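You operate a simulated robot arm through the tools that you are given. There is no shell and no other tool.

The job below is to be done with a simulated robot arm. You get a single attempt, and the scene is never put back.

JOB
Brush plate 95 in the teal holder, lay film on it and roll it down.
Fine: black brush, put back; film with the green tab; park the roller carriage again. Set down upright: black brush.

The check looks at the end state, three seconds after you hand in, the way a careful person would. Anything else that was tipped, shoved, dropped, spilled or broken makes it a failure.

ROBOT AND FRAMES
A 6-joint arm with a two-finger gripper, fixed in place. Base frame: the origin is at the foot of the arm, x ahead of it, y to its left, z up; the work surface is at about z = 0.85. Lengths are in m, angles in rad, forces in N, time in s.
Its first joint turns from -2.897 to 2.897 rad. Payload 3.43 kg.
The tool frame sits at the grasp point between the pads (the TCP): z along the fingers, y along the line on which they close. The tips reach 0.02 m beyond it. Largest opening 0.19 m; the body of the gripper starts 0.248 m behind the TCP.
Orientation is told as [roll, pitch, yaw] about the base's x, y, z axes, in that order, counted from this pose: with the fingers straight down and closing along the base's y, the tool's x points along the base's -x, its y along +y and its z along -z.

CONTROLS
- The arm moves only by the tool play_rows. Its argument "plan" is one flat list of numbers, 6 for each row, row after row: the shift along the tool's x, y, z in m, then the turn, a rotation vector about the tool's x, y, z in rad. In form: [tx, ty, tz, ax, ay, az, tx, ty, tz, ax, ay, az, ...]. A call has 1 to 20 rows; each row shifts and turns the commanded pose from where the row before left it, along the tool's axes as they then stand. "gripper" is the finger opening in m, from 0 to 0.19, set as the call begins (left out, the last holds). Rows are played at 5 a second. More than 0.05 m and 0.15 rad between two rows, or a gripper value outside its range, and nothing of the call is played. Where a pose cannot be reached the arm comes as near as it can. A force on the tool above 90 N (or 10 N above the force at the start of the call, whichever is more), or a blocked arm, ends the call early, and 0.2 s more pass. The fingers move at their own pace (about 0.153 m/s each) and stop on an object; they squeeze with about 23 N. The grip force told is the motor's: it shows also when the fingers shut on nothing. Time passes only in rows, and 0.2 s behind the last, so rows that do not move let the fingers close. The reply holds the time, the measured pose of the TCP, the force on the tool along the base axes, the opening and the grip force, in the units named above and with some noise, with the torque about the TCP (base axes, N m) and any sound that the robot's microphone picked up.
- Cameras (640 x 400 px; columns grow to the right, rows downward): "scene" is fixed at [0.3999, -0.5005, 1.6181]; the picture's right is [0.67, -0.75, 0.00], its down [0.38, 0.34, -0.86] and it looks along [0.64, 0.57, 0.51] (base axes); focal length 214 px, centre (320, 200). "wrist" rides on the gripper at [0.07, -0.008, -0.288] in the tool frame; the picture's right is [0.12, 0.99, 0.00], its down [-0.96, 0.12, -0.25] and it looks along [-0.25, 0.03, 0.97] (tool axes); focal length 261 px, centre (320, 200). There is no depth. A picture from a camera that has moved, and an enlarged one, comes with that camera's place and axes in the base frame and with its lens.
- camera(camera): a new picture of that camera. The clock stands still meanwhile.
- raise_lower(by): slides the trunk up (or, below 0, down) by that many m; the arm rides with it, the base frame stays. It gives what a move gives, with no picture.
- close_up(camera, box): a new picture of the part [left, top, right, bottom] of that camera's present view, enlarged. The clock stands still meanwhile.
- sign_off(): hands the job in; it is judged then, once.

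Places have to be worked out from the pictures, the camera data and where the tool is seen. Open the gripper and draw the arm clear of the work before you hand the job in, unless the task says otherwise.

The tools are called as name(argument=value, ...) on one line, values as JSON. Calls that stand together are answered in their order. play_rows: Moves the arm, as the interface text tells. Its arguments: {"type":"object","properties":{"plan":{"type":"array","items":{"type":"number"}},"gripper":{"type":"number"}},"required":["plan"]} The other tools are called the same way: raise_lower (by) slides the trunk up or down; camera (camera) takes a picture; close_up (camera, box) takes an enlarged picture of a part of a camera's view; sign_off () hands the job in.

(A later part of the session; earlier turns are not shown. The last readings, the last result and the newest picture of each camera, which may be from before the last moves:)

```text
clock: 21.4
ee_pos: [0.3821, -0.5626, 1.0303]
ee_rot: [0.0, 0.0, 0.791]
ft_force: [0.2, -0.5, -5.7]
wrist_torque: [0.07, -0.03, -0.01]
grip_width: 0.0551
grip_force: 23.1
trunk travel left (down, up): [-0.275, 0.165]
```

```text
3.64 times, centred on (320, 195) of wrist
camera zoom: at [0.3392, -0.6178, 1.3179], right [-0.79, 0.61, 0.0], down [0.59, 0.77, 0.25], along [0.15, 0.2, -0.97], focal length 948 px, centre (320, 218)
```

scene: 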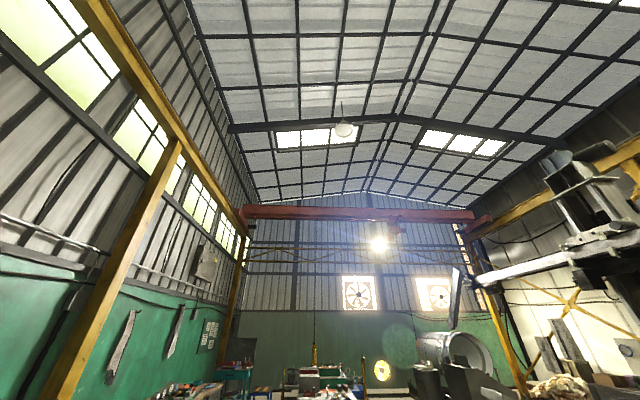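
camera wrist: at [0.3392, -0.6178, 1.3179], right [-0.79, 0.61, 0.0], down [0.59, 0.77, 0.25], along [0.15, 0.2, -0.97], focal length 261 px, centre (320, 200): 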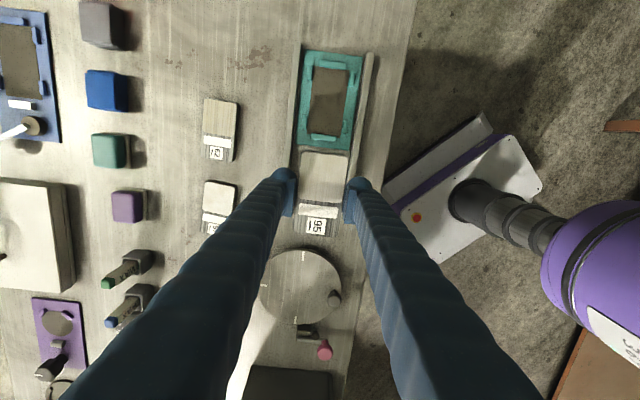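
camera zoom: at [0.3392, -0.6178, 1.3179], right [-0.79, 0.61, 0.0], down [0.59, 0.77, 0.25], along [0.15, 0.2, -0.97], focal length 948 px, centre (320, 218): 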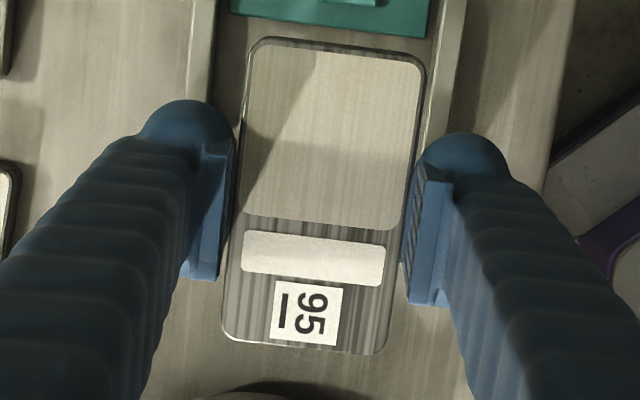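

Plate centre sits ~2 mm toward the label end of the TCP. I move so that it's over the holder centre, then lower to TCP z≈0.90.

play_rows(plan=[0.0404, -0.0005, 0, 0, 0, 0.002, 0.0404, -0.0005, 0, 0, 0, 0.002, 0.0404, -0.0005, 0, 0, 0, 0, 0, 0, 0.04, 0, 0, 0, 0, 0, 0.04, 0, 0, 0, 0, 0, 0.03, 0, 0, 0, 0, 0, 0.015, 0, 0, 0, 0, 0, 0, 0, 0, 0])

camera(camera="wrist")

close_up(camera="wrist", box=[240, 120, 400, 280])

```text
clock: 23.2
ee_pos: [0.2989, -0.6506, 0.9063]
ee_rot: [0.0, 0.0, 0.789]
ft_force: [0.1, -0.3, -6.2]
wrist_torque: [0.01, 0.0, -0.01]
grip_width: 0.0552
grip_force: 23.1
trunk travel left (down, up): [-0.275, 0.165]
```

```text
taken
camera wrist: at [0.2552, -0.7062, 1.1949], right [-0.79, 0.62, 0.0], down [0.6, 0.76, 0.25], along [0.15, 0.2, -0.97], focal length 261 px, centre (320, 200)
```

wrist: 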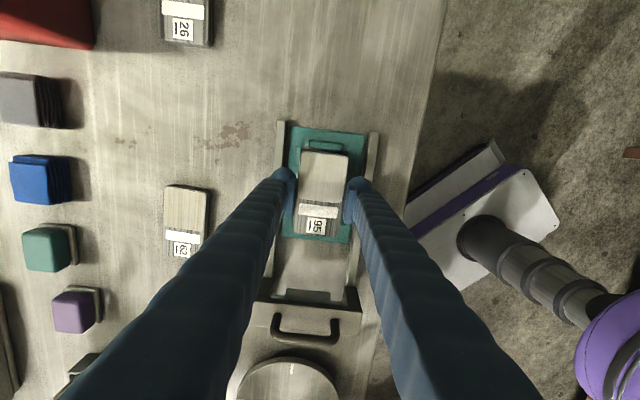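

```text
2.50 times, centred on (320, 200) of wrist
camera zoom: at [0.2552, -0.7062, 1.1949], right [-0.79, 0.62, 0.0], down [0.6, 0.76, 0.25], along [0.15, 0.2, -0.97], focal length 652 px, centre (320, 200)
```

zoom: 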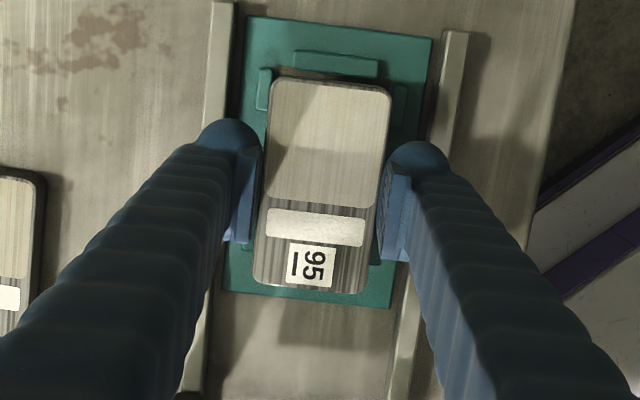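

Plate looks centred over the clips within ~1 mm. I lower in small steps, watching the force.

play_rows(plan=[0, 0, 0.007, 0, 0, 0, 0, 0, 0.006, 0, 0, 0, 0, 0, 0.005, 0, 0, 0, 0, 0, 0.003, 0, 0, 0, 0, 0, 0, 0, 0, 0])

close_up(camera="wrist", box=[260, 130, 380, 250])

```text
clock: 24.4
ee_pos: [0.2971, -0.6505, 0.8852]
ee_rot: [-0.001, 0.0, 0.789]
ft_force: [-0.1, 0.0, -6.1]
wrist_torque: [0.03, -0.02, -0.03]
grip_width: 0.0553
grip_force: 23.3
trunk travel left (down, up): [-0.275, 0.165]
```

```text
3.33 times, centred on (320, 190) of wrist
camera zoom: at [0.2547, -0.7056, 1.1739], right [-0.79, 0.62, 0.0], down [0.6, 0.76, 0.25], along [0.15, 0.2, -0.97], focal length 869 px, centre (320, 233)
```

zoom: 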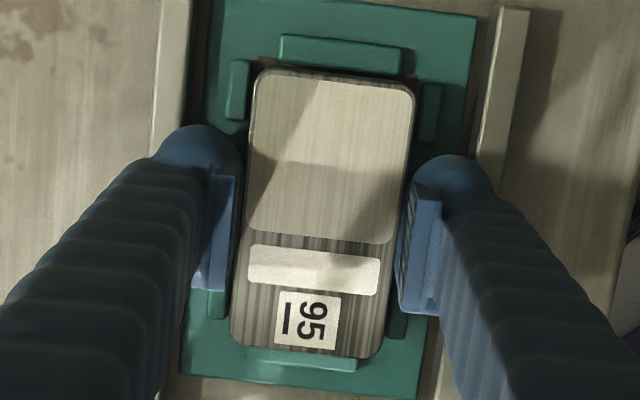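

Aligned. Continue down until the force shows contact.

play_rows(plan=[0, 0, 0.003, 0, 0, 0, 0, 0, 0.002, 0, 0, 0, 0, 0, 0, 0, 0, 0])

play_rows(plan=[0, 0, 0.002, 0, 0, 0, 0, 0, 0.001, 0, 0, 0, 0, 0, 0, 0, 0, 0])

close_up(camera="wrist", box=[260, 130, 380, 250])

```text
clock: 25.2
ee_pos: [0.2983, -0.6501, 0.8813]
ee_rot: [-0.001, 0.001, 0.786]
ft_force: [-0.9, -0.3, -7.3]
wrist_torque: [0.01, 0.03, 0.01]
grip_width: 0.0552
grip_force: 22.5
trunk travel left (down, up): [-0.275, 0.165]
```

```text
clock: 26.0
ee_pos: [0.2991, -0.6492, 0.8772]
ee_rot: [0.002, -0.001, 0.79]
ft_force: [1.0, -0.8, -6.4]
wrist_torque: [0.01, 0.0, 0.03]
grip_width: 0.055
grip_force: 22.8
trunk travel left (down, up): [-0.275, 0.165]
```

```text
3.33 times, centred on (320, 190) of wrist
camera zoom: at [0.2554, -0.705, 1.1657], right [-0.79, 0.62, 0.0], down [0.6, 0.76, 0.25], along [0.15, 0.2, -0.97], focal length 869 px, centre (320, 233)
```

zoom: 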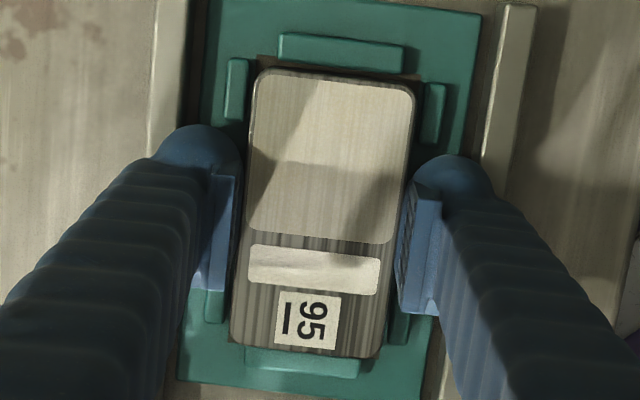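

Still hanging free, nearly at depth. I nudge 0.7 mm sideways and keep lowering in millimetre steps.

play_rows(plan=[0, 0.0007, 0.0015, 0, 0, 0, 0, 0, 0.001, 0, 0, 0, 0, 0, 0, 0, 0, 0])

play_rows(plan=[0, 0, 0.001, 0, 0, 0, 0, 0, 0.001, 0, 0, 0, 0, 0, 0, 0, 0, 0])

```text
clock: 26.8
ee_pos: [0.2979, -0.6497, 0.8755]
ee_rot: [-0.001, 0.002, 0.789]
ft_force: [2.6, -0.9, 16.3]
wrist_torque: [-0.04, -0.11, -0.03]
grip_width: 0.0552
grip_force: 23.4
trunk travel left (down, up): [-0.275, 0.165]
```

```text
clock: 27.6
ee_pos: [0.2987, -0.6485, 0.8745]
ee_rot: [-0.003, 0.003, 0.789]
ft_force: [2.0, -5.6, 32.7]
wrist_torque: [0.29, 0.3, -0.04]
grip_width: 0.0552
grip_force: 22.6
trunk travel left (down, up): [-0.275, 0.165]
```

Contact reached (TCP 0.8755). I ease up 1.5 mm and open slightly to 0.063 to release.

play_rows(plan=[0, 0, -0.0018, 0, 0, 0, 0, 0, 0, 0, 0, 0])

play_rows(plan=[0, 0, 0, 0, 0, 0, 0, 0, 0, 0, 0, 0], gripper=0.063)

close_up(camera="wrist", box=[260, 130, 380, 250])

```text
clock: 28.2
ee_pos: [0.2968, -0.6487, 0.875]
ee_rot: [-0.001, -0.001, 0.788]
ft_force: [3.5, -7.4, 14.0]
wrist_torque: [-0.54, -0.05, -0.04]
grip_width: 0.0552
grip_force: 23.1
trunk travel left (down, up): [-0.275, 0.165]
```

```text
clock: 28.8
ee_pos: [0.2976, -0.6487, 0.8738]
ee_rot: [-0.001, 0.001, 0.786]
ft_force: [4.1, -6.6, 10.1]
wrist_torque: [-0.15, -0.13, 0.02]
grip_width: 0.0561
grip_force: 0.0
trunk travel left (down, up): [-0.275, 0.165]
```

```text
3.33 times, centred on (320, 190) of wrist
camera zoom: at [0.255, -0.7045, 1.1632], right [-0.79, 0.62, 0.0], down [0.6, 0.76, 0.25], along [0.15, 0.2, -0.97], focal length 869 px, centre (320, 233)
```

zoom: 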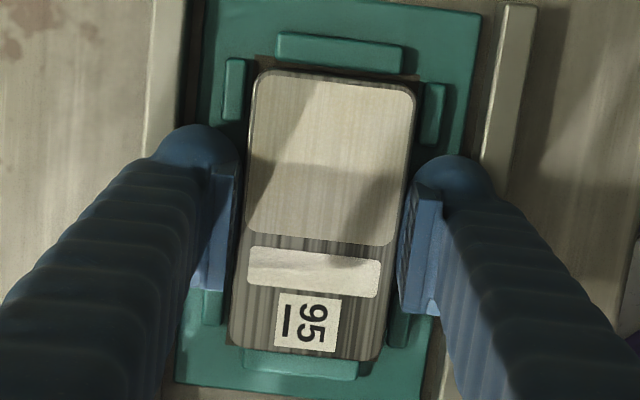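

The fingers only opened to 0.056, with some side force. I wait a moment with the same command and rise 1 mm.

play_rows(plan=[0, 0, -0.001, 0, 0, 0, 0, 0, 0, 0, 0, 0, 0, 0, 0, 0, 0, 0], gripper=0.064)

```text
clock: 29.6
ee_pos: [0.297, -0.6479, 0.8749]
ee_rot: [0.001, 0.0, 0.787]
ft_force: [1.4, -7.8, -4.5]
wrist_torque: [-0.04, -0.04, -0.05]
grip_width: 0.0562
grip_force: 0.1
trunk travel left (down, up): [-0.275, 0.165]
```

The fingertips seem to be limited by the rails; there's 1 mm slack. I rise carefully a few mm and check whether the plate stays.

play_rows(plan=[0, 0, -0.002, 0, 0, 0, 0, 0, -0.002, 0, 0, 0, 0, 0, 0, 0, 0, 0])

close_up(camera="wrist", box=[260, 130, 380, 250])

```text
clock: 30.4
ee_pos: [0.2989, -0.6488, 0.8806]
ee_rot: [0.003, 0.001, 0.789]
ft_force: [4.3, -1.1, 0.9]
wrist_torque: [0.03, -0.03, -0.14]
grip_width: 0.0596
grip_force: 0.1
trunk travel left (down, up): [-0.275, 0.165]
```

```text
3.33 times, centred on (320, 190) of wrist
camera zoom: at [0.2557, -0.7043, 1.1683], right [-0.79, 0.62, 0.0], down [0.6, 0.76, 0.25], along [0.15, 0.2, -0.97], focal length 869 px, centre (320, 233)
```

zoom: 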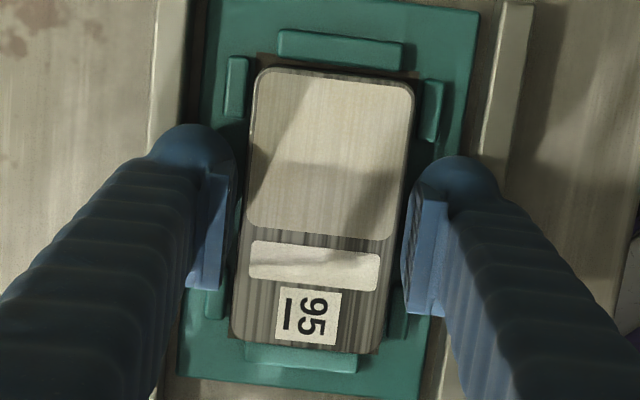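

Released (force ≈ 0, gap opened to 0.06). I rise straight up clear.

play_rows(plan=[0, 0, -0.003, 0, 0, 0, 0, 0, -0.005, 0, 0, 0, 0, 0, -0.01, 0, 0, 0, 0, 0, -0.03, 0, 0, 0, 0, 0, -0.04, 0, 0, 0])

camera(camera="wrist")

close_up(camera="wrist", box=[260, 110, 380, 230])

```text
clock: 31.6
ee_pos: [0.2971, -0.6475, 0.9688]
ee_rot: [0.001, 0.001, 0.789]
ft_force: [0.7, -0.1, 0.7]
wrist_torque: [0.0, 0.02, 0.01]
grip_width: 0.0641
grip_force: 0.0
trunk travel left (down, up): [-0.275, 0.165]
```

```text
taken
camera wrist: at [0.2545, -0.7036, 1.2572], right [-0.79, 0.62, 0.0], down [0.6, 0.76, 0.25], along [0.15, 0.2, -0.97], focal length 261 px, centre (320, 200)
```

wrist: 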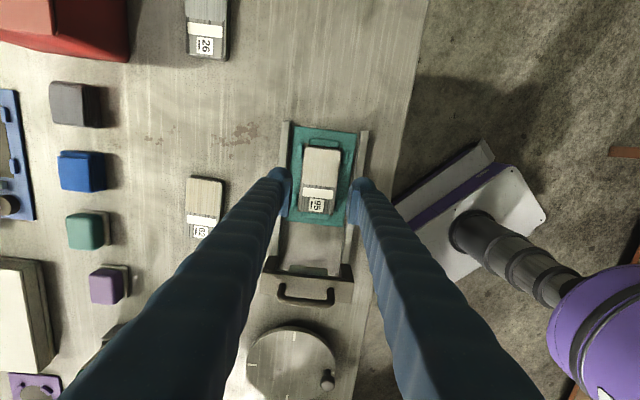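

```text
3.33 times, centred on (320, 170) of wrist
camera zoom: at [0.2545, -0.7036, 1.2572], right [-0.79, 0.62, 0.0], down [0.6, 0.76, 0.25], along [0.15, 0.2, -0.97], focal length 869 px, centre (320, 300)
```

zoom: 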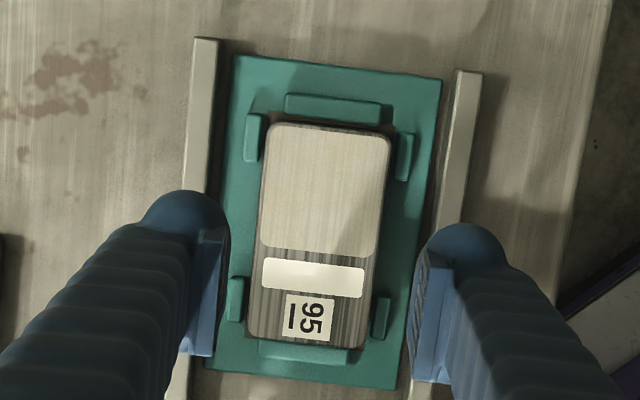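

Plate 95 is seated in the holder between the clips. Now I fly over to the brush on the cabinet for a close look.

play_rows(plan=[0, 0, -0.045, 0, 0, 0, 0, 0, -0.045, 0, 0, 0, 0, 0, -0.045, 0, 0, 0, 0, 0, -0.045, 0, 0, 0, -0.0468, -0.0059, 0, 0, 0, 0, -0.0468, -0.0059, 0, 0, 0, 0, -0.0468, -0.0059, 0, 0, 0, 0, -0.0468, -0.0059, 0, 0, 0, 0, -0.0468, -0.0059, 0, 0, 0, 0, -0.0468, -0.0059, 0, 0, 0, 0, -0.0468, -0.0059, 0, 0, 0, 0, -0.0468, -0.0059, 0, 0, 0, 0, -0.0468, -0.0059, 0, 0, 0, 0, -0.0468, -0.0059, 0, 0, 0, 0, -0.0468, -0.0059, 0, 0, 0, 0, -0.0468, -0.0059, 0, 0, 0, 0, -0.0468, -0.0059, 0, 0, 0, 0, 0, 0, 0, 0, 0, -0.05], gripper=0.1)

camera(camera="wrist")

close_up(camera="wrist", box=[240, 80, 440, 230])

```text
clock: 35.4
ee_pos: [0.7805, -0.2691, 1.1473]
ee_rot: [0.0, 0.0, 0.837]
ft_force: [-0.5, 0.4, 0.3]
wrist_torque: [-0.07, -0.06, 0.0]
grip_width: 0.0997
grip_force: 0.0
trunk travel left (down, up): [-0.275, 0.165]
```

```text
taken
camera wrist: at [0.7413, -0.3269, 1.4362], right [-0.82, 0.58, 0.0], down [0.56, 0.79, 0.25], along [0.14, 0.2, -0.97], focal length 261 px, centre (320, 200)
```

wrist: 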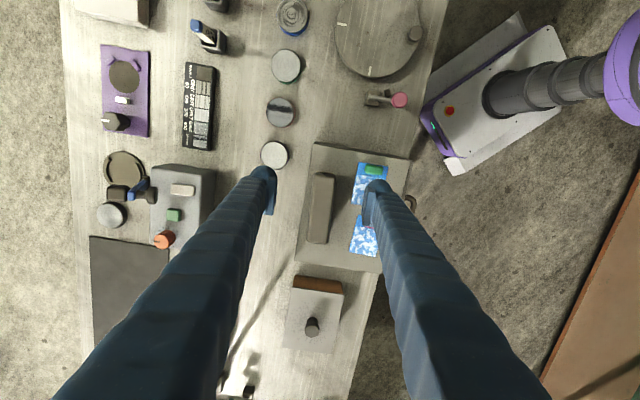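

```text
2.67 times, centred on (340, 155) of wrist
camera zoom: at [0.7413, -0.3269, 1.4362], right [-0.82, 0.58, 0.0], down [0.56, 0.79, 0.25], along [0.14, 0.2, -0.97], focal length 695 px, centre (267, 320)
```

zoom: 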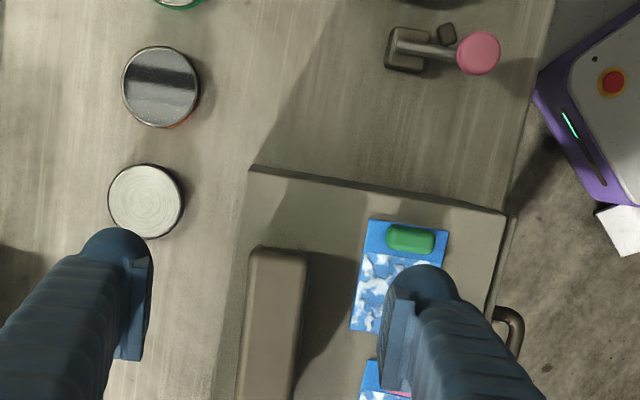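

I enlarge the brush in this view to triangulate its position and height.

close_up(camera="wrist", box=[280, 160, 360, 260])

close_up(camera="wrist", box=[270, 130, 430, 290])

```text
4.00 times, centred on (320, 210) of wrist
camera zoom: at [0.7413, -0.3269, 1.4362], right [-0.82, 0.58, 0.0], down [0.56, 0.79, 0.25], along [0.14, 0.2, -0.97], focal length 1043 px, centre (320, 160)
```

zoom: 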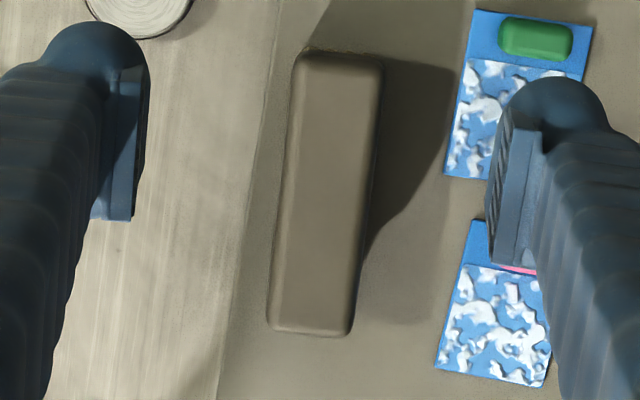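

```text
2.50 times, centred on (350, 210) of wrist
camera zoom: at [0.7413, -0.3269, 1.4362], right [-0.82, 0.58, 0.0], down [0.56, 0.79, 0.25], along [0.14, 0.2, -0.97], focal length 652 px, centre (245, 175)
```

zoom: 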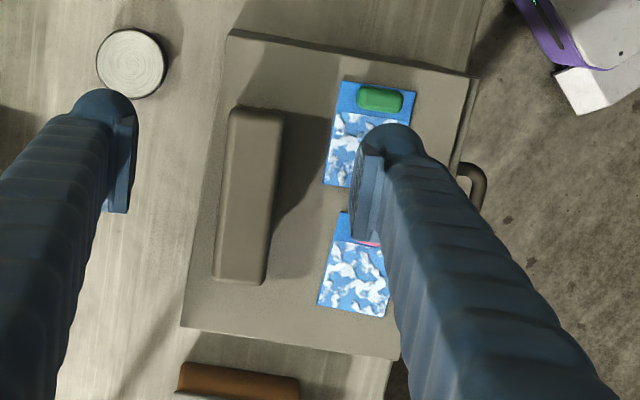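

Triangulation: brush ≈ (0.811, -0.225), top z≈1.022, heading ≈ 49°, size ≈ 0.118×0.035; cabinet top z≈0.985; green film centre ≈ (0.7225, -0.203). I set opening 0.07 and hover over the brush at z≈1.06.

play_rows(plan=[-0.0259, 0.004, 0, 0, 0, -0.018, -0.0259, 0.0041, 0, 0, 0, 0, 0, 0, 0.03, 0, 0, 0, 0, 0, 0.03, 0, 0, 0, 0, 0, 0.027, 0, 0, 0, 0, 0, 0, 0, 0, 0], gripper=0.07)

camera(camera="wrist")

close_up(camera="wrist", box=[250, 130, 390, 270])

```text
clock: 36.8
ee_pos: [0.8099, -0.2278, 1.0584]
ee_rot: [0.0, 0.0, 0.854]
ft_force: [-0.1, -0.8, 0.1]
wrist_torque: [-0.01, -0.01, -0.02]
grip_width: 0.0699
grip_force: 0.0
trunk travel left (down, up): [-0.275, 0.165]
```

```text
taken
camera wrist: at [0.7704, -0.2847, 1.3466], right [-0.83, 0.56, 0.0], down [0.54, 0.8, 0.25], along [0.14, 0.2, -0.97], focal length 261 px, centre (320, 200)
```

wrist: 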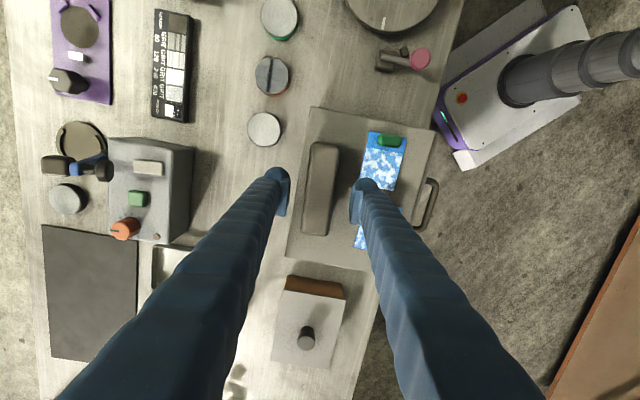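

```text
2.86 times, centred on (320, 200) of wrist
camera zoom: at [0.7704, -0.2847, 1.3466], right [-0.83, 0.56, 0.0], down [0.54, 0.8, 0.25], along [0.14, 0.2, -0.97], focal length 745 px, centre (320, 200)
```

zoom: 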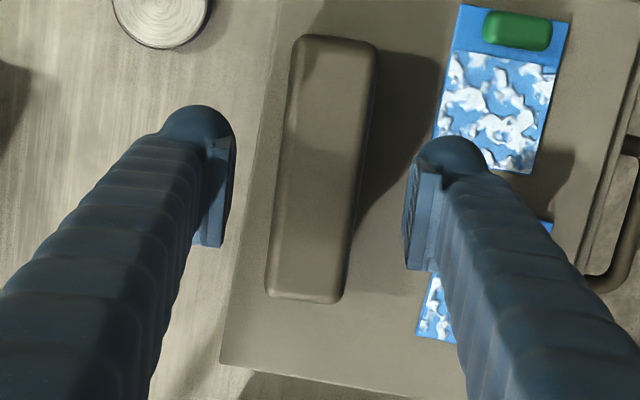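

Centred and aligned on the brush. I descend to TCP z≈1.024 and close gently.

play_rows(plan=[0, 0, 0.015, 0, 0, 0, 0, 0, 0.012, 0, 0, 0, 0, 0, 0.007, 0, 0, 0, 0, 0, 0, 0, 0, 0])

play_rows(plan=[0, 0, 0, 0, 0, 0, 0, 0, 0, 0, 0, 0, 0, 0, 0, 0, 0, 0], gripper=0.028)

```text
clock: 37.8
ee_pos: [0.8114, -0.2267, 1.0255]
ee_rot: [-0.001, 0.0, 0.855]
ft_force: [-0.6, 0.5, 0.2]
wrist_torque: [0.04, -0.01, 0.0]
grip_width: 0.0699
grip_force: 0.0
trunk travel left (down, up): [-0.275, 0.165]
```

```text
clock: 38.6
ee_pos: [0.8099, -0.2273, 1.0251]
ee_rot: [-0.001, 0.001, 0.854]
ft_force: [-0.5, 0.6, -0.3]
wrist_torque: [-0.01, 0.01, 0.0]
grip_width: 0.0368
grip_force: 23.6
trunk travel left (down, up): [-0.275, 0.165]
```

Gripped at 0.037 with full force. I lift slowly and look.

play_rows(plan=[0, 0, -0.005, 0, 0, 0, 0, 0, -0.015, 0, 0, 0, 0, 0, -0.03, 0, 0, 0, 0, 0, -0.04, 0, 0, 0, 0, 0, -0.04, 0, 0, 0])

camera(camera="wrist")

close_up(camera="wrist", box=[250, 110, 430, 290])

```text
clock: 39.8
ee_pos: [0.8091, -0.2287, 1.158]
ee_rot: [0.001, -0.001, 0.855]
ft_force: [0.2, -0.1, -1.2]
wrist_torque: [-0.01, -0.08, 0.0]
grip_width: 0.037
grip_force: 23.0
trunk travel left (down, up): [-0.275, 0.165]
```

```text
taken
camera wrist: at [0.7701, -0.2861, 1.4466], right [-0.83, 0.56, 0.0], down [0.54, 0.8, 0.25], along [0.14, 0.2, -0.97], focal length 261 px, centre (320, 200)
```

wrist: 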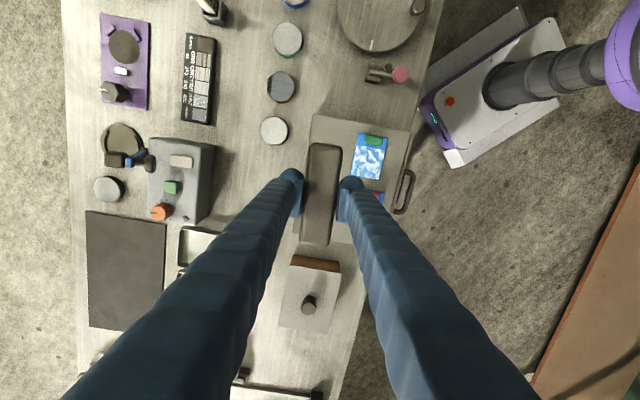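

```text
2.22 times, centred on (340, 200) of wrist
camera zoom: at [0.7701, -0.2861, 1.4466], right [-0.83, 0.56, 0.0], down [0.54, 0.8, 0.25], along [0.14, 0.2, -0.97], focal length 579 px, centre (276, 200)
```

zoom: 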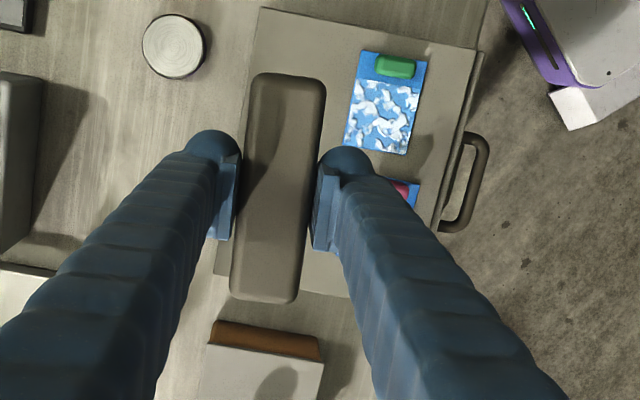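

Brush securely held (home pose: TCP (0.8103, -0.2272, 1.0253), yaw 0.855). I carry it over the plate at height, turning to yaw 0.787.

play_rows(plan=[0.0466, 0.0079, 0, 0, 0, 0, 0.0466, 0.0079, 0, 0, 0, 0, 0.0466, 0.0079, 0, 0, 0, 0, 0.0466, 0.0079, 0, 0, 0, 0, 0.0466, 0.0079, 0, 0, 0, 0, 0.0466, 0.0079, 0, 0, 0, 0, 0.0466, 0.0079, 0, 0, 0, 0, 0.0466, 0.0079, 0, 0, 0, 0, 0.0466, 0.0079, 0, 0, 0, 0, 0.0466, 0.0079, 0, 0, 0, 0, 0.0466, 0.0079, 0, 0, 0, 0, 0.0466, 0.0079, 0, 0, 0, 0, 0.0466, 0.0079, 0, 0, 0, 0, 0.0466, 0.0079, 0, 0, 0, 0, 0, 0, 0.02, 0, 0, 0.068, 0, 0, 0.045, 0, 0, 0, 0, 0, 0.045, 0, 0, 0, 0, 0, 0.045, 0, 0, 0, 0, 0, 0, 0, 0, 0])

camera(camera="wrist")

close_up(camera="wrist", box=[240, 100, 400, 260])

```text
clock: 43.8
ee_pos: [0.2984, -0.6478, 1.0012]
ee_rot: [0.0, 0.002, 0.787]
ft_force: [0.4, -0.5, -0.3]
wrist_torque: [0.05, 0.01, -0.03]
grip_width: 0.0372
grip_force: 23.0
trunk travel left (down, up): [-0.275, 0.165]
```

```text
taken
camera wrist: at [0.2559, -0.7034, 1.2905], right [-0.79, 0.62, 0.0], down [0.6, 0.76, 0.25], along [0.15, 0.2, -0.97], focal length 261 px, centre (320, 200)
```

wrist: 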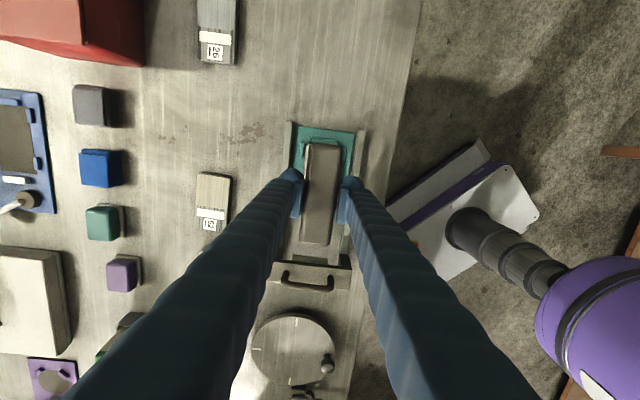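

```text
2.50 times, centred on (320, 180) of wrist
camera zoom: at [0.2559, -0.7034, 1.2905], right [-0.79, 0.62, 0.0], down [0.6, 0.76, 0.25], along [0.15, 0.2, -0.97], focal length 652 px, centre (320, 250)
```

zoom: 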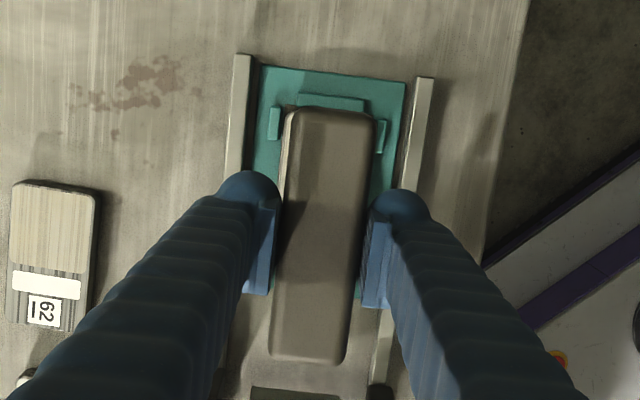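

Before descending I shift 2 cm away from the carriage and go down to TCP z≈0.92 (bristles ≈0.88).

play_rows(plan=[0.02, 0, 0, 0, 0, 0, 0, 0, 0.03, 0, 0, 0, 0, 0, 0.03, 0, 0, 0, 0, 0, 0.02, 0, 0, 0, 0, 0, 0, 0, 0, 0])

camera(camera="wrist")

close_up(camera="wrist", box=[240, 120, 400, 280])

```text
clock: 45.0
ee_pos: [0.2835, -0.664, 0.9217]
ee_rot: [0.0, -0.001, 0.788]
ft_force: [0.2, 0.5, -0.6]
wrist_torque: [0.02, 0.01, 0.02]
grip_width: 0.0371
grip_force: 22.7
trunk travel left (down, up): [-0.275, 0.165]
```

```text
taken
camera wrist: at [0.2403, -0.7184, 1.2096], right [-0.79, 0.62, 0.0], down [0.6, 0.76, 0.25], along [0.15, 0.2, -0.97], focal length 261 px, centre (320, 200)
```

wrist: 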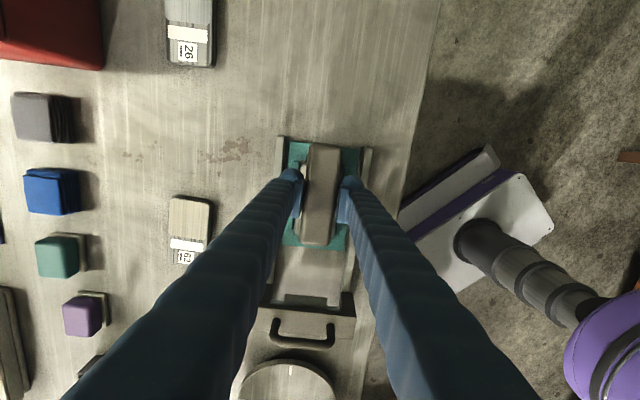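

```text
2.50 times, centred on (320, 200) of wrist
camera zoom: at [0.2403, -0.7184, 1.2096], right [-0.79, 0.62, 0.0], down [0.6, 0.76, 0.25], along [0.15, 0.2, -0.97], focal length 652 px, centre (320, 200)
```

zoom: 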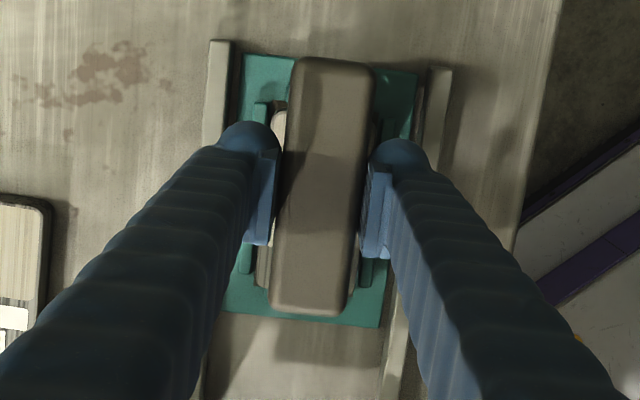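

Clear all around. I descend to bristle contact in small steps.

play_rows(plan=[0, -0.001, 0.004, 0, 0, 0, 0, 0, 0.003, 0, 0, 0, 0, 0, 0.003, 0, 0, 0, 0, 0, 0, 0, 0, 0])

play_rows(plan=[0, 0, 0.002, 0, 0, 0, 0, 0, 0, 0, 0, 0])

play_rows(plan=[0, 0, 0.002, 0, 0, 0, 0, 0, 0, 0, 0, 0])

```text
clock: 46.0
ee_pos: [0.284, -0.6623, 0.9116]
ee_rot: [0.001, 0.0, 0.788]
ft_force: [-1.0, 0.2, -0.8]
wrist_torque: [0.03, 0.01, 0.0]
grip_width: 0.0368
grip_force: 22.8
trunk travel left (down, up): [-0.275, 0.165]
```

```text
clock: 46.6
ee_pos: [0.2844, -0.6623, 0.9093]
ee_rot: [0.001, -0.001, 0.786]
ft_force: [-0.3, 0.8, -2.0]
wrist_torque: [0.01, -0.01, -0.01]
grip_width: 0.037
grip_force: 23.1
trunk travel left (down, up): [-0.275, 0.165]
```

```text
clock: 47.2
ee_pos: [0.2844, -0.6632, 0.9079]
ee_rot: [0.0, 0.0, 0.788]
ft_force: [-0.3, -1.3, -1.1]
wrist_torque: [0.04, -0.01, 0.02]
grip_width: 0.0368
grip_force: 22.9
trunk travel left (down, up): [-0.275, 0.165]
```

No contact yet; I continue in 2 mm steps.

play_rows(plan=[0, 0, 0.002, 0, 0, 0, 0, 0, 0, 0, 0, 0])

play_rows(plan=[0, 0, 0.0015, 0, 0, 0, 0, 0, 0, 0, 0, 0])

play_rows(plan=[0, 0, 0.0015, 0, 0, 0, 0, 0, 0, 0, 0, 0])

```text
clock: 47.8
ee_pos: [0.2853, -0.6614, 0.9059]
ee_rot: [-0.003, 0.002, 0.788]
ft_force: [-2.1, -0.2, 13.8]
wrist_torque: [0.1, -0.08, -0.03]
grip_width: 0.0367
grip_force: 23.2
trunk travel left (down, up): [-0.275, 0.165]
```

```text
clock: 48.4
ee_pos: [0.2841, -0.6633, 0.9042]
ee_rot: [-0.001, 0.003, 0.788]
ft_force: [-0.2, -1.1, 19.0]
wrist_torque: [-0.03, -0.01, -0.03]
grip_width: 0.037
grip_force: 23.8
trunk travel left (down, up): [-0.275, 0.165]
```

```text
clock: 49.0
ee_pos: [0.2853, -0.6626, 0.9022]
ee_rot: [-0.002, 0.0, 0.788]
ft_force: [1.5, -4.3, 17.5]
wrist_torque: [-0.05, -0.03, -0.02]
grip_width: 0.0371
grip_force: 23.2
trunk travel left (down, up): [-0.275, 0.165]
```

Contact at TCP ≈0.907; further push slipped the brush slightly in the grip. I back off 1.5 mm for a light touch.

play_rows(plan=[0, 0, -0.0015, 0, 0, 0, 0, 0, 0, 0, 0, 0])

```text
clock: 49.6
ee_pos: [0.2845, -0.6625, 0.9042]
ee_rot: [0.002, 0.0, 0.788]
ft_force: [0.6, -0.4, 4.2]
wrist_torque: [-0.13, 0.01, 0.05]
grip_width: 0.0371
grip_force: 23.2
trunk travel left (down, up): [-0.275, 0.165]
```

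Light contact of ~4–5 N. First lengthwise strokes along the plate's middle.

play_rows(plan=[0.01, 0, 0, 0, 0, 0, 0.01, 0, 0, 0, 0, 0, -0.012, 0, 0, 0, 0, 0, -0.012, 0, 0, 0, 0, 0, -0.012, 0, 0, 0, 0, 0, -0.012, 0, 0, 0, 0, 0, -0.012, 0, 0, 0, 0, 0, 0, 0, 0, 0, 0, 0])

camera(camera="wrist")

```text
clock: 51.4
ee_pos: [0.3118, -0.6337, 0.9044]
ee_rot: [0.001, 0.0, 0.789]
ft_force: [-0.2, -0.3, -0.5]
wrist_torque: [-0.03, -0.01, -0.01]
grip_width: 0.037
grip_force: 22.5
trunk travel left (down, up): [-0.275, 0.165]
```

```text
taken
camera wrist: at [0.2701, -0.6894, 1.1927], right [-0.79, 0.62, 0.0], down [0.6, 0.76, 0.25], along [0.15, 0.2, -0.97], focal length 261 px, centre (320, 200)
```

wrist: 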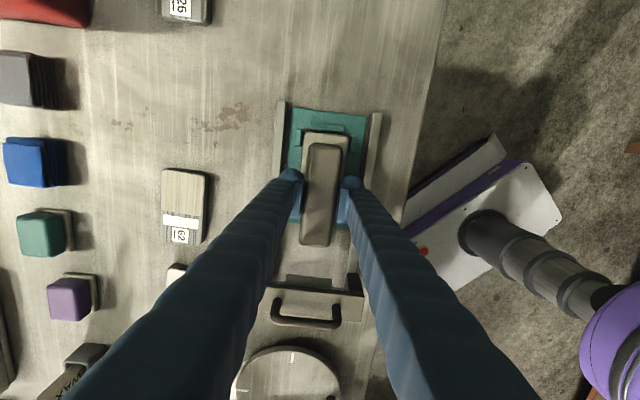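

Contact force faded to near zero; I look at the plate and press 1 mm more.

close_up(camera="wrist", box=[270, 110, 380, 220])

play_rows(plan=[0, 0, 0.001, 0, 0, 0, 0, 0, 0, 0, 0, 0])

```text
3.64 times, centred on (325, 165) of wrist
camera zoom: at [0.2701, -0.6894, 1.1927], right [-0.79, 0.62, 0.0], down [0.6, 0.76, 0.25], along [0.15, 0.2, -0.97], focal length 948 px, centre (302, 327)
```

zoom: 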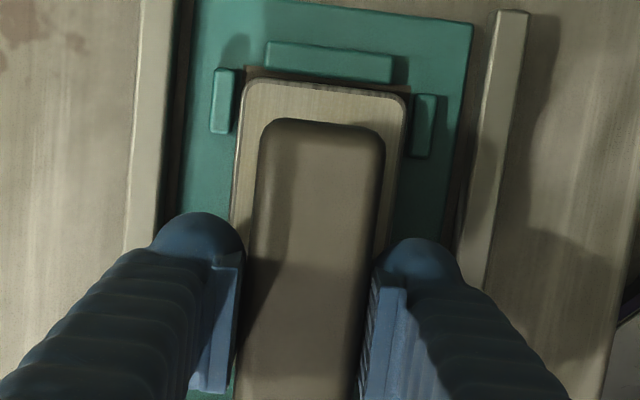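

```text
clock: 52.0
ee_pos: [0.312, -0.6353, 0.904]
ee_rot: [0.0, 0.001, 0.787]
ft_force: [1.4, 1.1, 2.7]
wrist_torque: [0.01, 0.08, 0.0]
grip_width: 0.037
grip_force: 23.0
trunk travel left (down, up): [-0.275, 0.165]
```

Plate unmoved. I press slightly more and make back-and-forth strokes over the centre and both side lanes.

play_rows(plan=[0, 0, 0.0007, 0, 0, 0, 0.0125, 0, 0, 0, 0, 0, 0.0125, 0, 0, 0, 0, 0, 0.0125, 0, 0, 0, 0, 0, 0.0125, 0, 0, 0, 0, 0, 0.0125, 0, 0, 0, 0, 0, 0, 0.01, 0, 0, 0, 0, -0.0125, 0, 0, 0, 0, 0, -0.0125, 0, 0, 0, 0, 0, -0.0125, 0, 0, 0, 0, 0, -0.0125, 0, 0, 0, 0, 0, -0.0125, 0, 0, 0, 0, 0, 0, 0, 0, 0, 0, 0])

play_rows(plan=[0, -0.01, 0, 0, 0, 0, 0, -0.01, 0, 0, 0, 0, 0.0125, 0, 0, 0, 0, 0, 0.0125, 0, 0, 0, 0, 0, 0.0125, 0, 0, 0, 0, 0, 0.0125, 0, 0, 0, 0, 0, 0.0125, 0, 0, 0, 0, 0, 0, 0, 0, 0, 0, 0])

close_up(camera="wrist", box=[250, 120, 390, 260])

```text
clock: 54.8
ee_pos: [0.3054, -0.6267, 0.9042]
ee_rot: [0.002, 0.001, 0.788]
ft_force: [-0.9, 0.3, -1.3]
wrist_torque: [-0.05, 0.03, -0.03]
grip_width: 0.0371
grip_force: 22.8
trunk travel left (down, up): [-0.275, 0.165]
```

```text
clock: 56.6
ee_pos: [0.2753, -0.6856, 0.9027]
ee_rot: [0.001, 0.001, 0.788]
ft_force: [-0.3, 0.3, -1.3]
wrist_torque: [0.03, 0.04, -0.02]
grip_width: 0.0369
grip_force: 22.8
trunk travel left (down, up): [-0.275, 0.165]
```

```text
2.86 times, centred on (320, 190) of wrist
camera zoom: at [0.2333, -0.7414, 1.1914], right [-0.79, 0.62, 0.0], down [0.6, 0.76, 0.25], along [0.15, 0.2, -0.97], focal length 745 px, centre (320, 229)
```

zoom: 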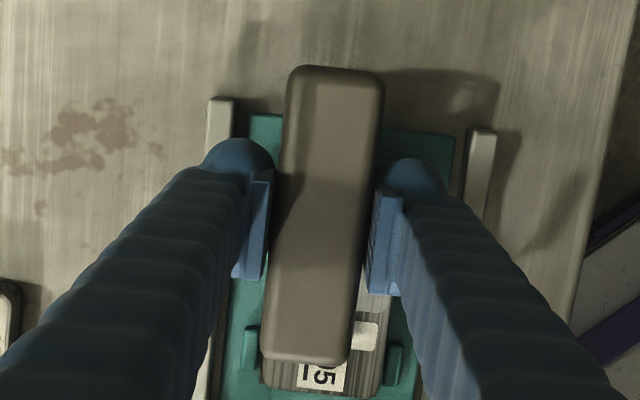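

The brush seems to creep up in the grip so contact fades. I press again in steps and check force here.

play_rows(plan=[0, 0, 0.001, 0, 0, 0, 0, 0, 0, 0, 0, 0])

play_rows(plan=[0, 0, 0.001, 0, 0, 0, 0, 0, 0, 0, 0, 0])

```text
clock: 57.2
ee_pos: [0.2759, -0.6876, 0.9018]
ee_rot: [0.001, 0.0, 0.787]
ft_force: [1.5, -0.4, 6.0]
wrist_torque: [0.11, -0.06, -0.02]
grip_width: 0.0371
grip_force: 22.8
trunk travel left (down, up): [-0.275, 0.165]
```

```text
clock: 57.8
ee_pos: [0.2763, -0.6868, 0.9023]
ee_rot: [-0.003, 0.001, 0.787]
ft_force: [0.6, -0.7, 18.0]
wrist_torque: [0.03, -0.04, 0.02]
grip_width: 0.0367
grip_force: 22.8
trunk travel left (down, up): [-0.275, 0.165]
```

Good firm contact (18 N). I stroke again with a tiny downward feed to keep contact over all three lanes.

play_rows(plan=[-0.0125, 0, 0.0001, 0, 0, 0, -0.0125, 0, 0.0002, 0, 0, 0, -0.0125, 0, 0.0002, 0, 0, 0, -0.0125, 0, 0.0002, 0, 0, 0, -0.0125, 0, 0.0002, 0, 0, 0, 0, 0, 0, 0, 0, 0])

play_rows(plan=[0, 0.01, 0.0003, 0, 0, 0, 0.0125, 0, 0.0003, 0, 0, 0, 0.0125, 0, 0.0002, 0, 0, 0, 0.0125, 0, 0.0002, 0, 0, 0, 0.0125, 0, 0.0002, 0, 0, 0, 0.0125, 0, 0.0002, 0, 0, 0, 0, 0, 0, 0, 0, 0])

```text
clock: 59.2
ee_pos: [0.3196, -0.6403, 0.9001]
ee_rot: [-0.001, 0.0, 0.788]
ft_force: [-0.7, -1.3, 18.7]
wrist_torque: [0.01, -0.04, 0.04]
grip_width: 0.0367
grip_force: 22.8
trunk travel left (down, up): [-0.275, 0.165]
```

```text
clock: 60.8
ee_pos: [0.2679, -0.6767, 0.8989]
ee_rot: [0.002, 0.0, 0.789]
ft_force: [-1.8, 0.1, 10.4]
wrist_torque: [-0.03, 0.08, 0.01]
grip_width: 0.037
grip_force: 22.5
trunk travel left (down, up): [-0.275, 0.165]
```

Contact held throughout (10–19 N). Now the third lane, and back.

play_rows(plan=[0, 0.01, 0.0003, 0, 0, 0, -0.0125, 0, 0.0003, 0, 0, 0, -0.0125, 0, 0.0002, 0, 0, 0, -0.0125, 0, 0.0002, 0, 0, 0, -0.0125, 0, 0.0002, 0, 0, 0, -0.0125, 0, 0.0002, 0, 0, 0, 0.0125, 0, 0.0002, 0, 0, 0, 0.0125, 0, 0.0002, 0, 0, 0, 0.0125, 0, 0.0001, 0, 0, 0, 0, 0, 0, 0, 0, 0])

camera(camera="wrist")

```text
clock: 63.0
ee_pos: [0.2786, -0.6534, 0.8965]
ee_rot: [0.0, 0.001, 0.787]
ft_force: [0.5, 1.4, 14.4]
wrist_torque: [-0.05, 0.05, 0.03]
grip_width: 0.0369
grip_force: 23.3
trunk travel left (down, up): [-0.275, 0.165]
```

```text
taken
camera wrist: at [0.2363, -0.708, 1.185], right [-0.79, 0.62, 0.0], down [0.6, 0.76, 0.25], along [0.15, 0.19, -0.97], focal length 261 px, centre (320, 200)
```

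wrist: 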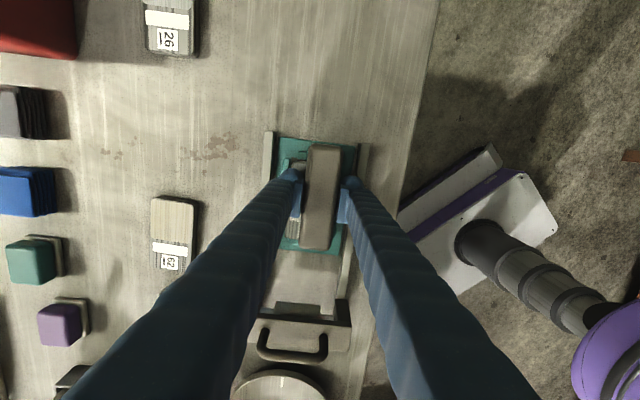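

Strokes done over all lanes. I lift and shift aside to inspect the plate.

play_rows(plan=[0, 0, -0.01, 0, 0, 0, 0, 0, -0.03, 0, 0, 0, 0, 0, -0.045, 0, 0, 0, 0, 0, -0.045, 0, 0, 0, -0.045, -0.01, -0.02, 0, 0, 0, -0.045, 0, 0, 0, 0, 0, -0.045, 0, 0, 0, 0, 0, 0, 0, 0, 0, 0, 0])

close_up(camera="wrist", box=[250, 40, 400, 170])

close_up(camera="wrist", box=[240, 130, 400, 290])

```text
refused: row 5 steps farther than a row can; nothing moved
```

```text
3.08 times, centred on (325, 105) of wrist
camera zoom: at [0.2363, -0.708, 1.185], right [-0.79, 0.62, 0.0], down [0.6, 0.76, 0.25], along [0.15, 0.19, -0.97], focal length 802 px, centre (305, 492)
```

zoom: 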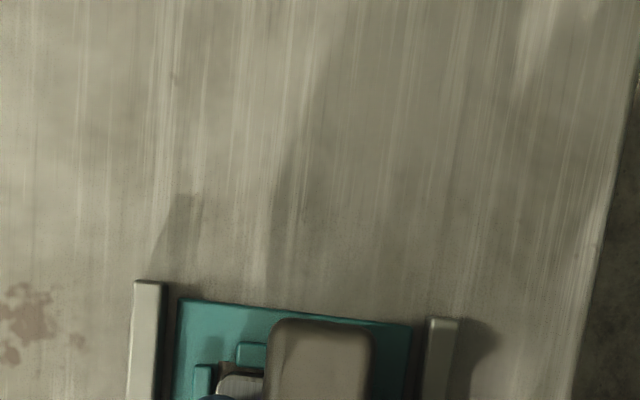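

```text
2.50 times, centred on (320, 210) of wrist
camera zoom: at [0.2363, -0.708, 1.185], right [-0.79, 0.62, 0.0], down [0.6, 0.76, 0.25], along [0.15, 0.19, -0.97], focal length 652 px, centre (320, 175)
```

zoom: 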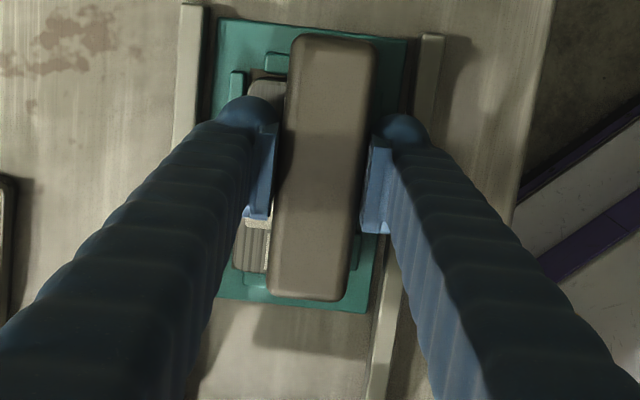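

One row was too long; I redo it with shorter steps. Notably the visible plate corner now looks bare/striped, so the dust is coming off.

play_rows(plan=[0, 0, -0.01, 0, 0, 0, 0, 0, -0.03, 0, 0, 0, 0, 0, -0.045, 0, 0, 0, 0, 0, -0.045, 0, 0, 0, -0.045, -0.01, 0, 0, 0, 0, -0.045, 0, 0, 0, 0, 0, -0.045, 0, 0, 0, 0, 0, 0, 0, 0, 0, 0, 0])

close_up(camera="wrist", box=[250, 40, 400, 170])

close_up(camera="wrist", box=[240, 130, 400, 290])

```text
clock: 64.8
ee_pos: [0.3815, -0.5633, 1.0262]
ee_rot: [0.0, -0.001, 0.788]
ft_force: [-0.1, 0.2, -0.7]
wrist_torque: [-0.05, 0.02, 0.02]
grip_width: 0.0367
grip_force: 22.6
trunk travel left (down, up): [-0.275, 0.165]
```

```text
3.08 times, centred on (325, 105) of wrist
camera zoom: at [0.3383, -0.6195, 1.3144], right [-0.79, 0.62, 0.0], down [0.6, 0.76, 0.25], along [0.15, 0.19, -0.97], focal length 802 px, centre (305, 492)
```

zoom: 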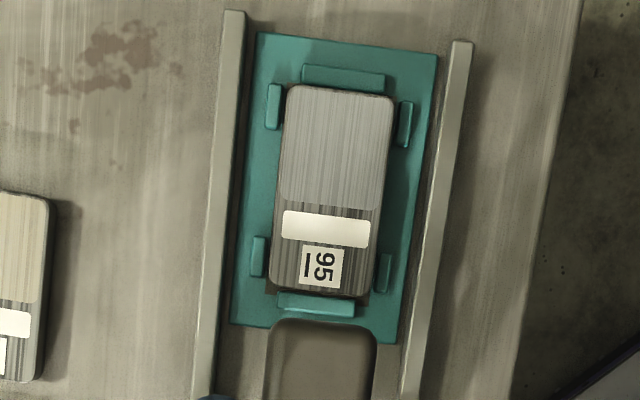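

```text
2.50 times, centred on (320, 210) of wrist
camera zoom: at [0.3383, -0.6195, 1.3144], right [-0.79, 0.62, 0.0], down [0.6, 0.76, 0.25], along [0.15, 0.19, -0.97], focal length 652 px, centre (320, 175)
```

zoom: 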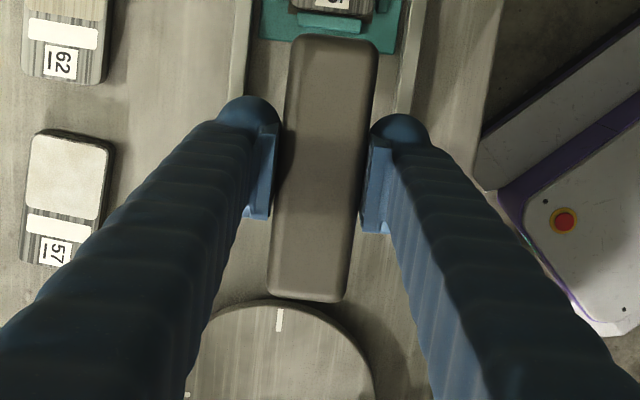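

The plate face is now clean grey – brushing worked. I carry the brush back above its home spot.

play_rows(plan=[0, 0, -0.046, 0, 0, 0, 0, 0, -0.046, 0, 0, 0, 0, 0, -0.042, 0, 0, 0, -0.0451, -0.0055, 0, 0, 0, 0, -0.0451, -0.0055, 0, 0, 0, 0, -0.0451, -0.0055, 0, 0, 0, 0, -0.0451, -0.0055, 0, 0, 0, 0, -0.0451, -0.0055, 0, 0, 0, 0, -0.0451, -0.0055, 0, 0, 0, 0, -0.0451, -0.0055, 0, 0, 0, 0, -0.0451, -0.0055, 0, 0, 0, 0, -0.0451, -0.0055, 0, 0, 0, 0, -0.0451, -0.0055, 0, 0, 0, 0, -0.0451, -0.0055, 0, 0, 0, 0, -0.0451, -0.0055, 0, 0, 0, 0, 0, 0, 0, 0, 0, -0.067, 0, 0, 0, 0, 0, 0])

close_up(camera="wrist", box=[250, 110, 430, 290])

```text
clock: 68.4
ee_pos: [0.8123, -0.23, 1.1589]
ee_rot: [0.002, 0.001, 0.856]
ft_force: [0.8, -1.2, -0.7]
wrist_torque: [0.07, -0.01, 0.01]
grip_width: 0.0369
grip_force: 22.9
trunk travel left (down, up): [-0.275, 0.165]
```

```text
2.22 times, centred on (340, 200) of wrist
camera zoom: at [0.7735, -0.2884, 1.4479], right [-0.83, 0.56, 0.0], down [0.54, 0.8, 0.25], along [0.14, 0.21, -0.97], focal length 579 px, centre (276, 200)
```

zoom: 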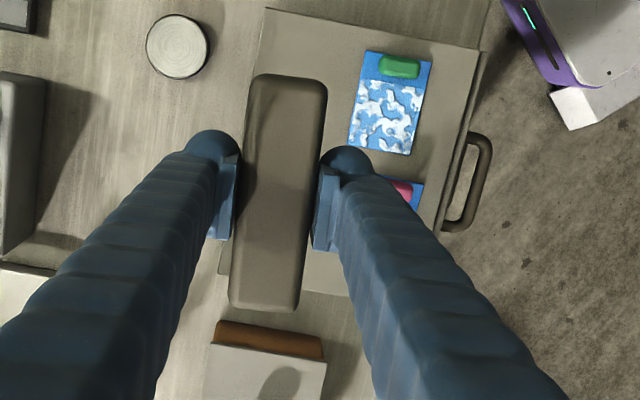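

I correct 4 mm sideways to the original spot and lower to just above the cabinet top.

play_rows(plan=[0.0005, 0.0041, 0, 0, 0, 0, 0, 0, 0.045, 0, 0, 0, 0, 0, 0.045, 0, 0, 0, 0, 0, 0.035, 0, 0, 0, 0, 0, 0.01, 0, 0, 0, 0, 0, 0, 0, 0, 0])

play_rows(plan=[0, 0, 0.003, 0, 0, 0, 0, 0, 0.002, 0, 0, 0, 0, 0, 0, 0, 0, 0])

play_rows(plan=[0, 0, 0.0015, 0, 0, 0, 0, 0, 0, 0, 0, 0])

```text
clock: 69.8
ee_pos: [0.8095, -0.2258, 1.0244]
ee_rot: [0.0, 0.0, 0.854]
ft_force: [-0.3, 0.1, -1.2]
wrist_torque: [0.02, 0.01, -0.01]
grip_width: 0.037
grip_force: 23.7
trunk travel left (down, up): [-0.275, 0.165]
```

```text
clock: 70.6
ee_pos: [0.8095, -0.2264, 1.0194]
ee_rot: [-0.001, 0.0, 0.856]
ft_force: [-0.8, -1.0, -1.0]
wrist_torque: [0.0, 0.01, -0.01]
grip_width: 0.0368
grip_force: 23.5
trunk travel left (down, up): [-0.275, 0.165]
```

```text
clock: 71.2
ee_pos: [0.8074, -0.2259, 1.0189]
ee_rot: [0.0, 0.0, 0.857]
ft_force: [0.6, -0.5, -1.1]
wrist_torque: [-0.02, 0.0, 0.01]
grip_width: 0.037
grip_force: 22.8
trunk travel left (down, up): [-0.275, 0.165]
```

Not touching yet; a few more millimetre steps.

play_rows(plan=[0, 0, 0.0015, 0, 0, 0, 0, 0, 0, 0, 0, 0])

play_rows(plan=[0, 0, 0.0015, 0, 0, 0, 0, 0, 0, 0, 0, 0])

play_rows(plan=[0, 0, 0.001, 0, 0, 0, 0, 0, 0, 0, 0, 0])

```text
clock: 71.8
ee_pos: [0.8075, -0.2268, 1.0178]
ee_rot: [0.0, 0.001, 0.856]
ft_force: [-0.1, 0.2, -0.8]
wrist_torque: [0.0, -0.01, 0.02]
grip_width: 0.0371
grip_force: 23.2
trunk travel left (down, up): [-0.275, 0.165]
```

```text
clock: 72.4
ee_pos: [0.8088, -0.2261, 1.016]
ee_rot: [0.001, 0.0, 0.854]
ft_force: [-0.4, -0.1, -1.2]
wrist_torque: [0.0, 0.01, -0.03]
grip_width: 0.0368
grip_force: 23.1
trunk travel left (down, up): [-0.275, 0.165]
```

```text
clock: 73.0
ee_pos: [0.8086, -0.2253, 1.0148]
ee_rot: [0.001, 0.0, 0.854]
ft_force: [0.2, -0.5, -1.7]
wrist_torque: [-0.02, -0.02, -0.02]
grip_width: 0.0368
grip_force: 22.6
trunk travel left (down, up): [-0.275, 0.165]
```

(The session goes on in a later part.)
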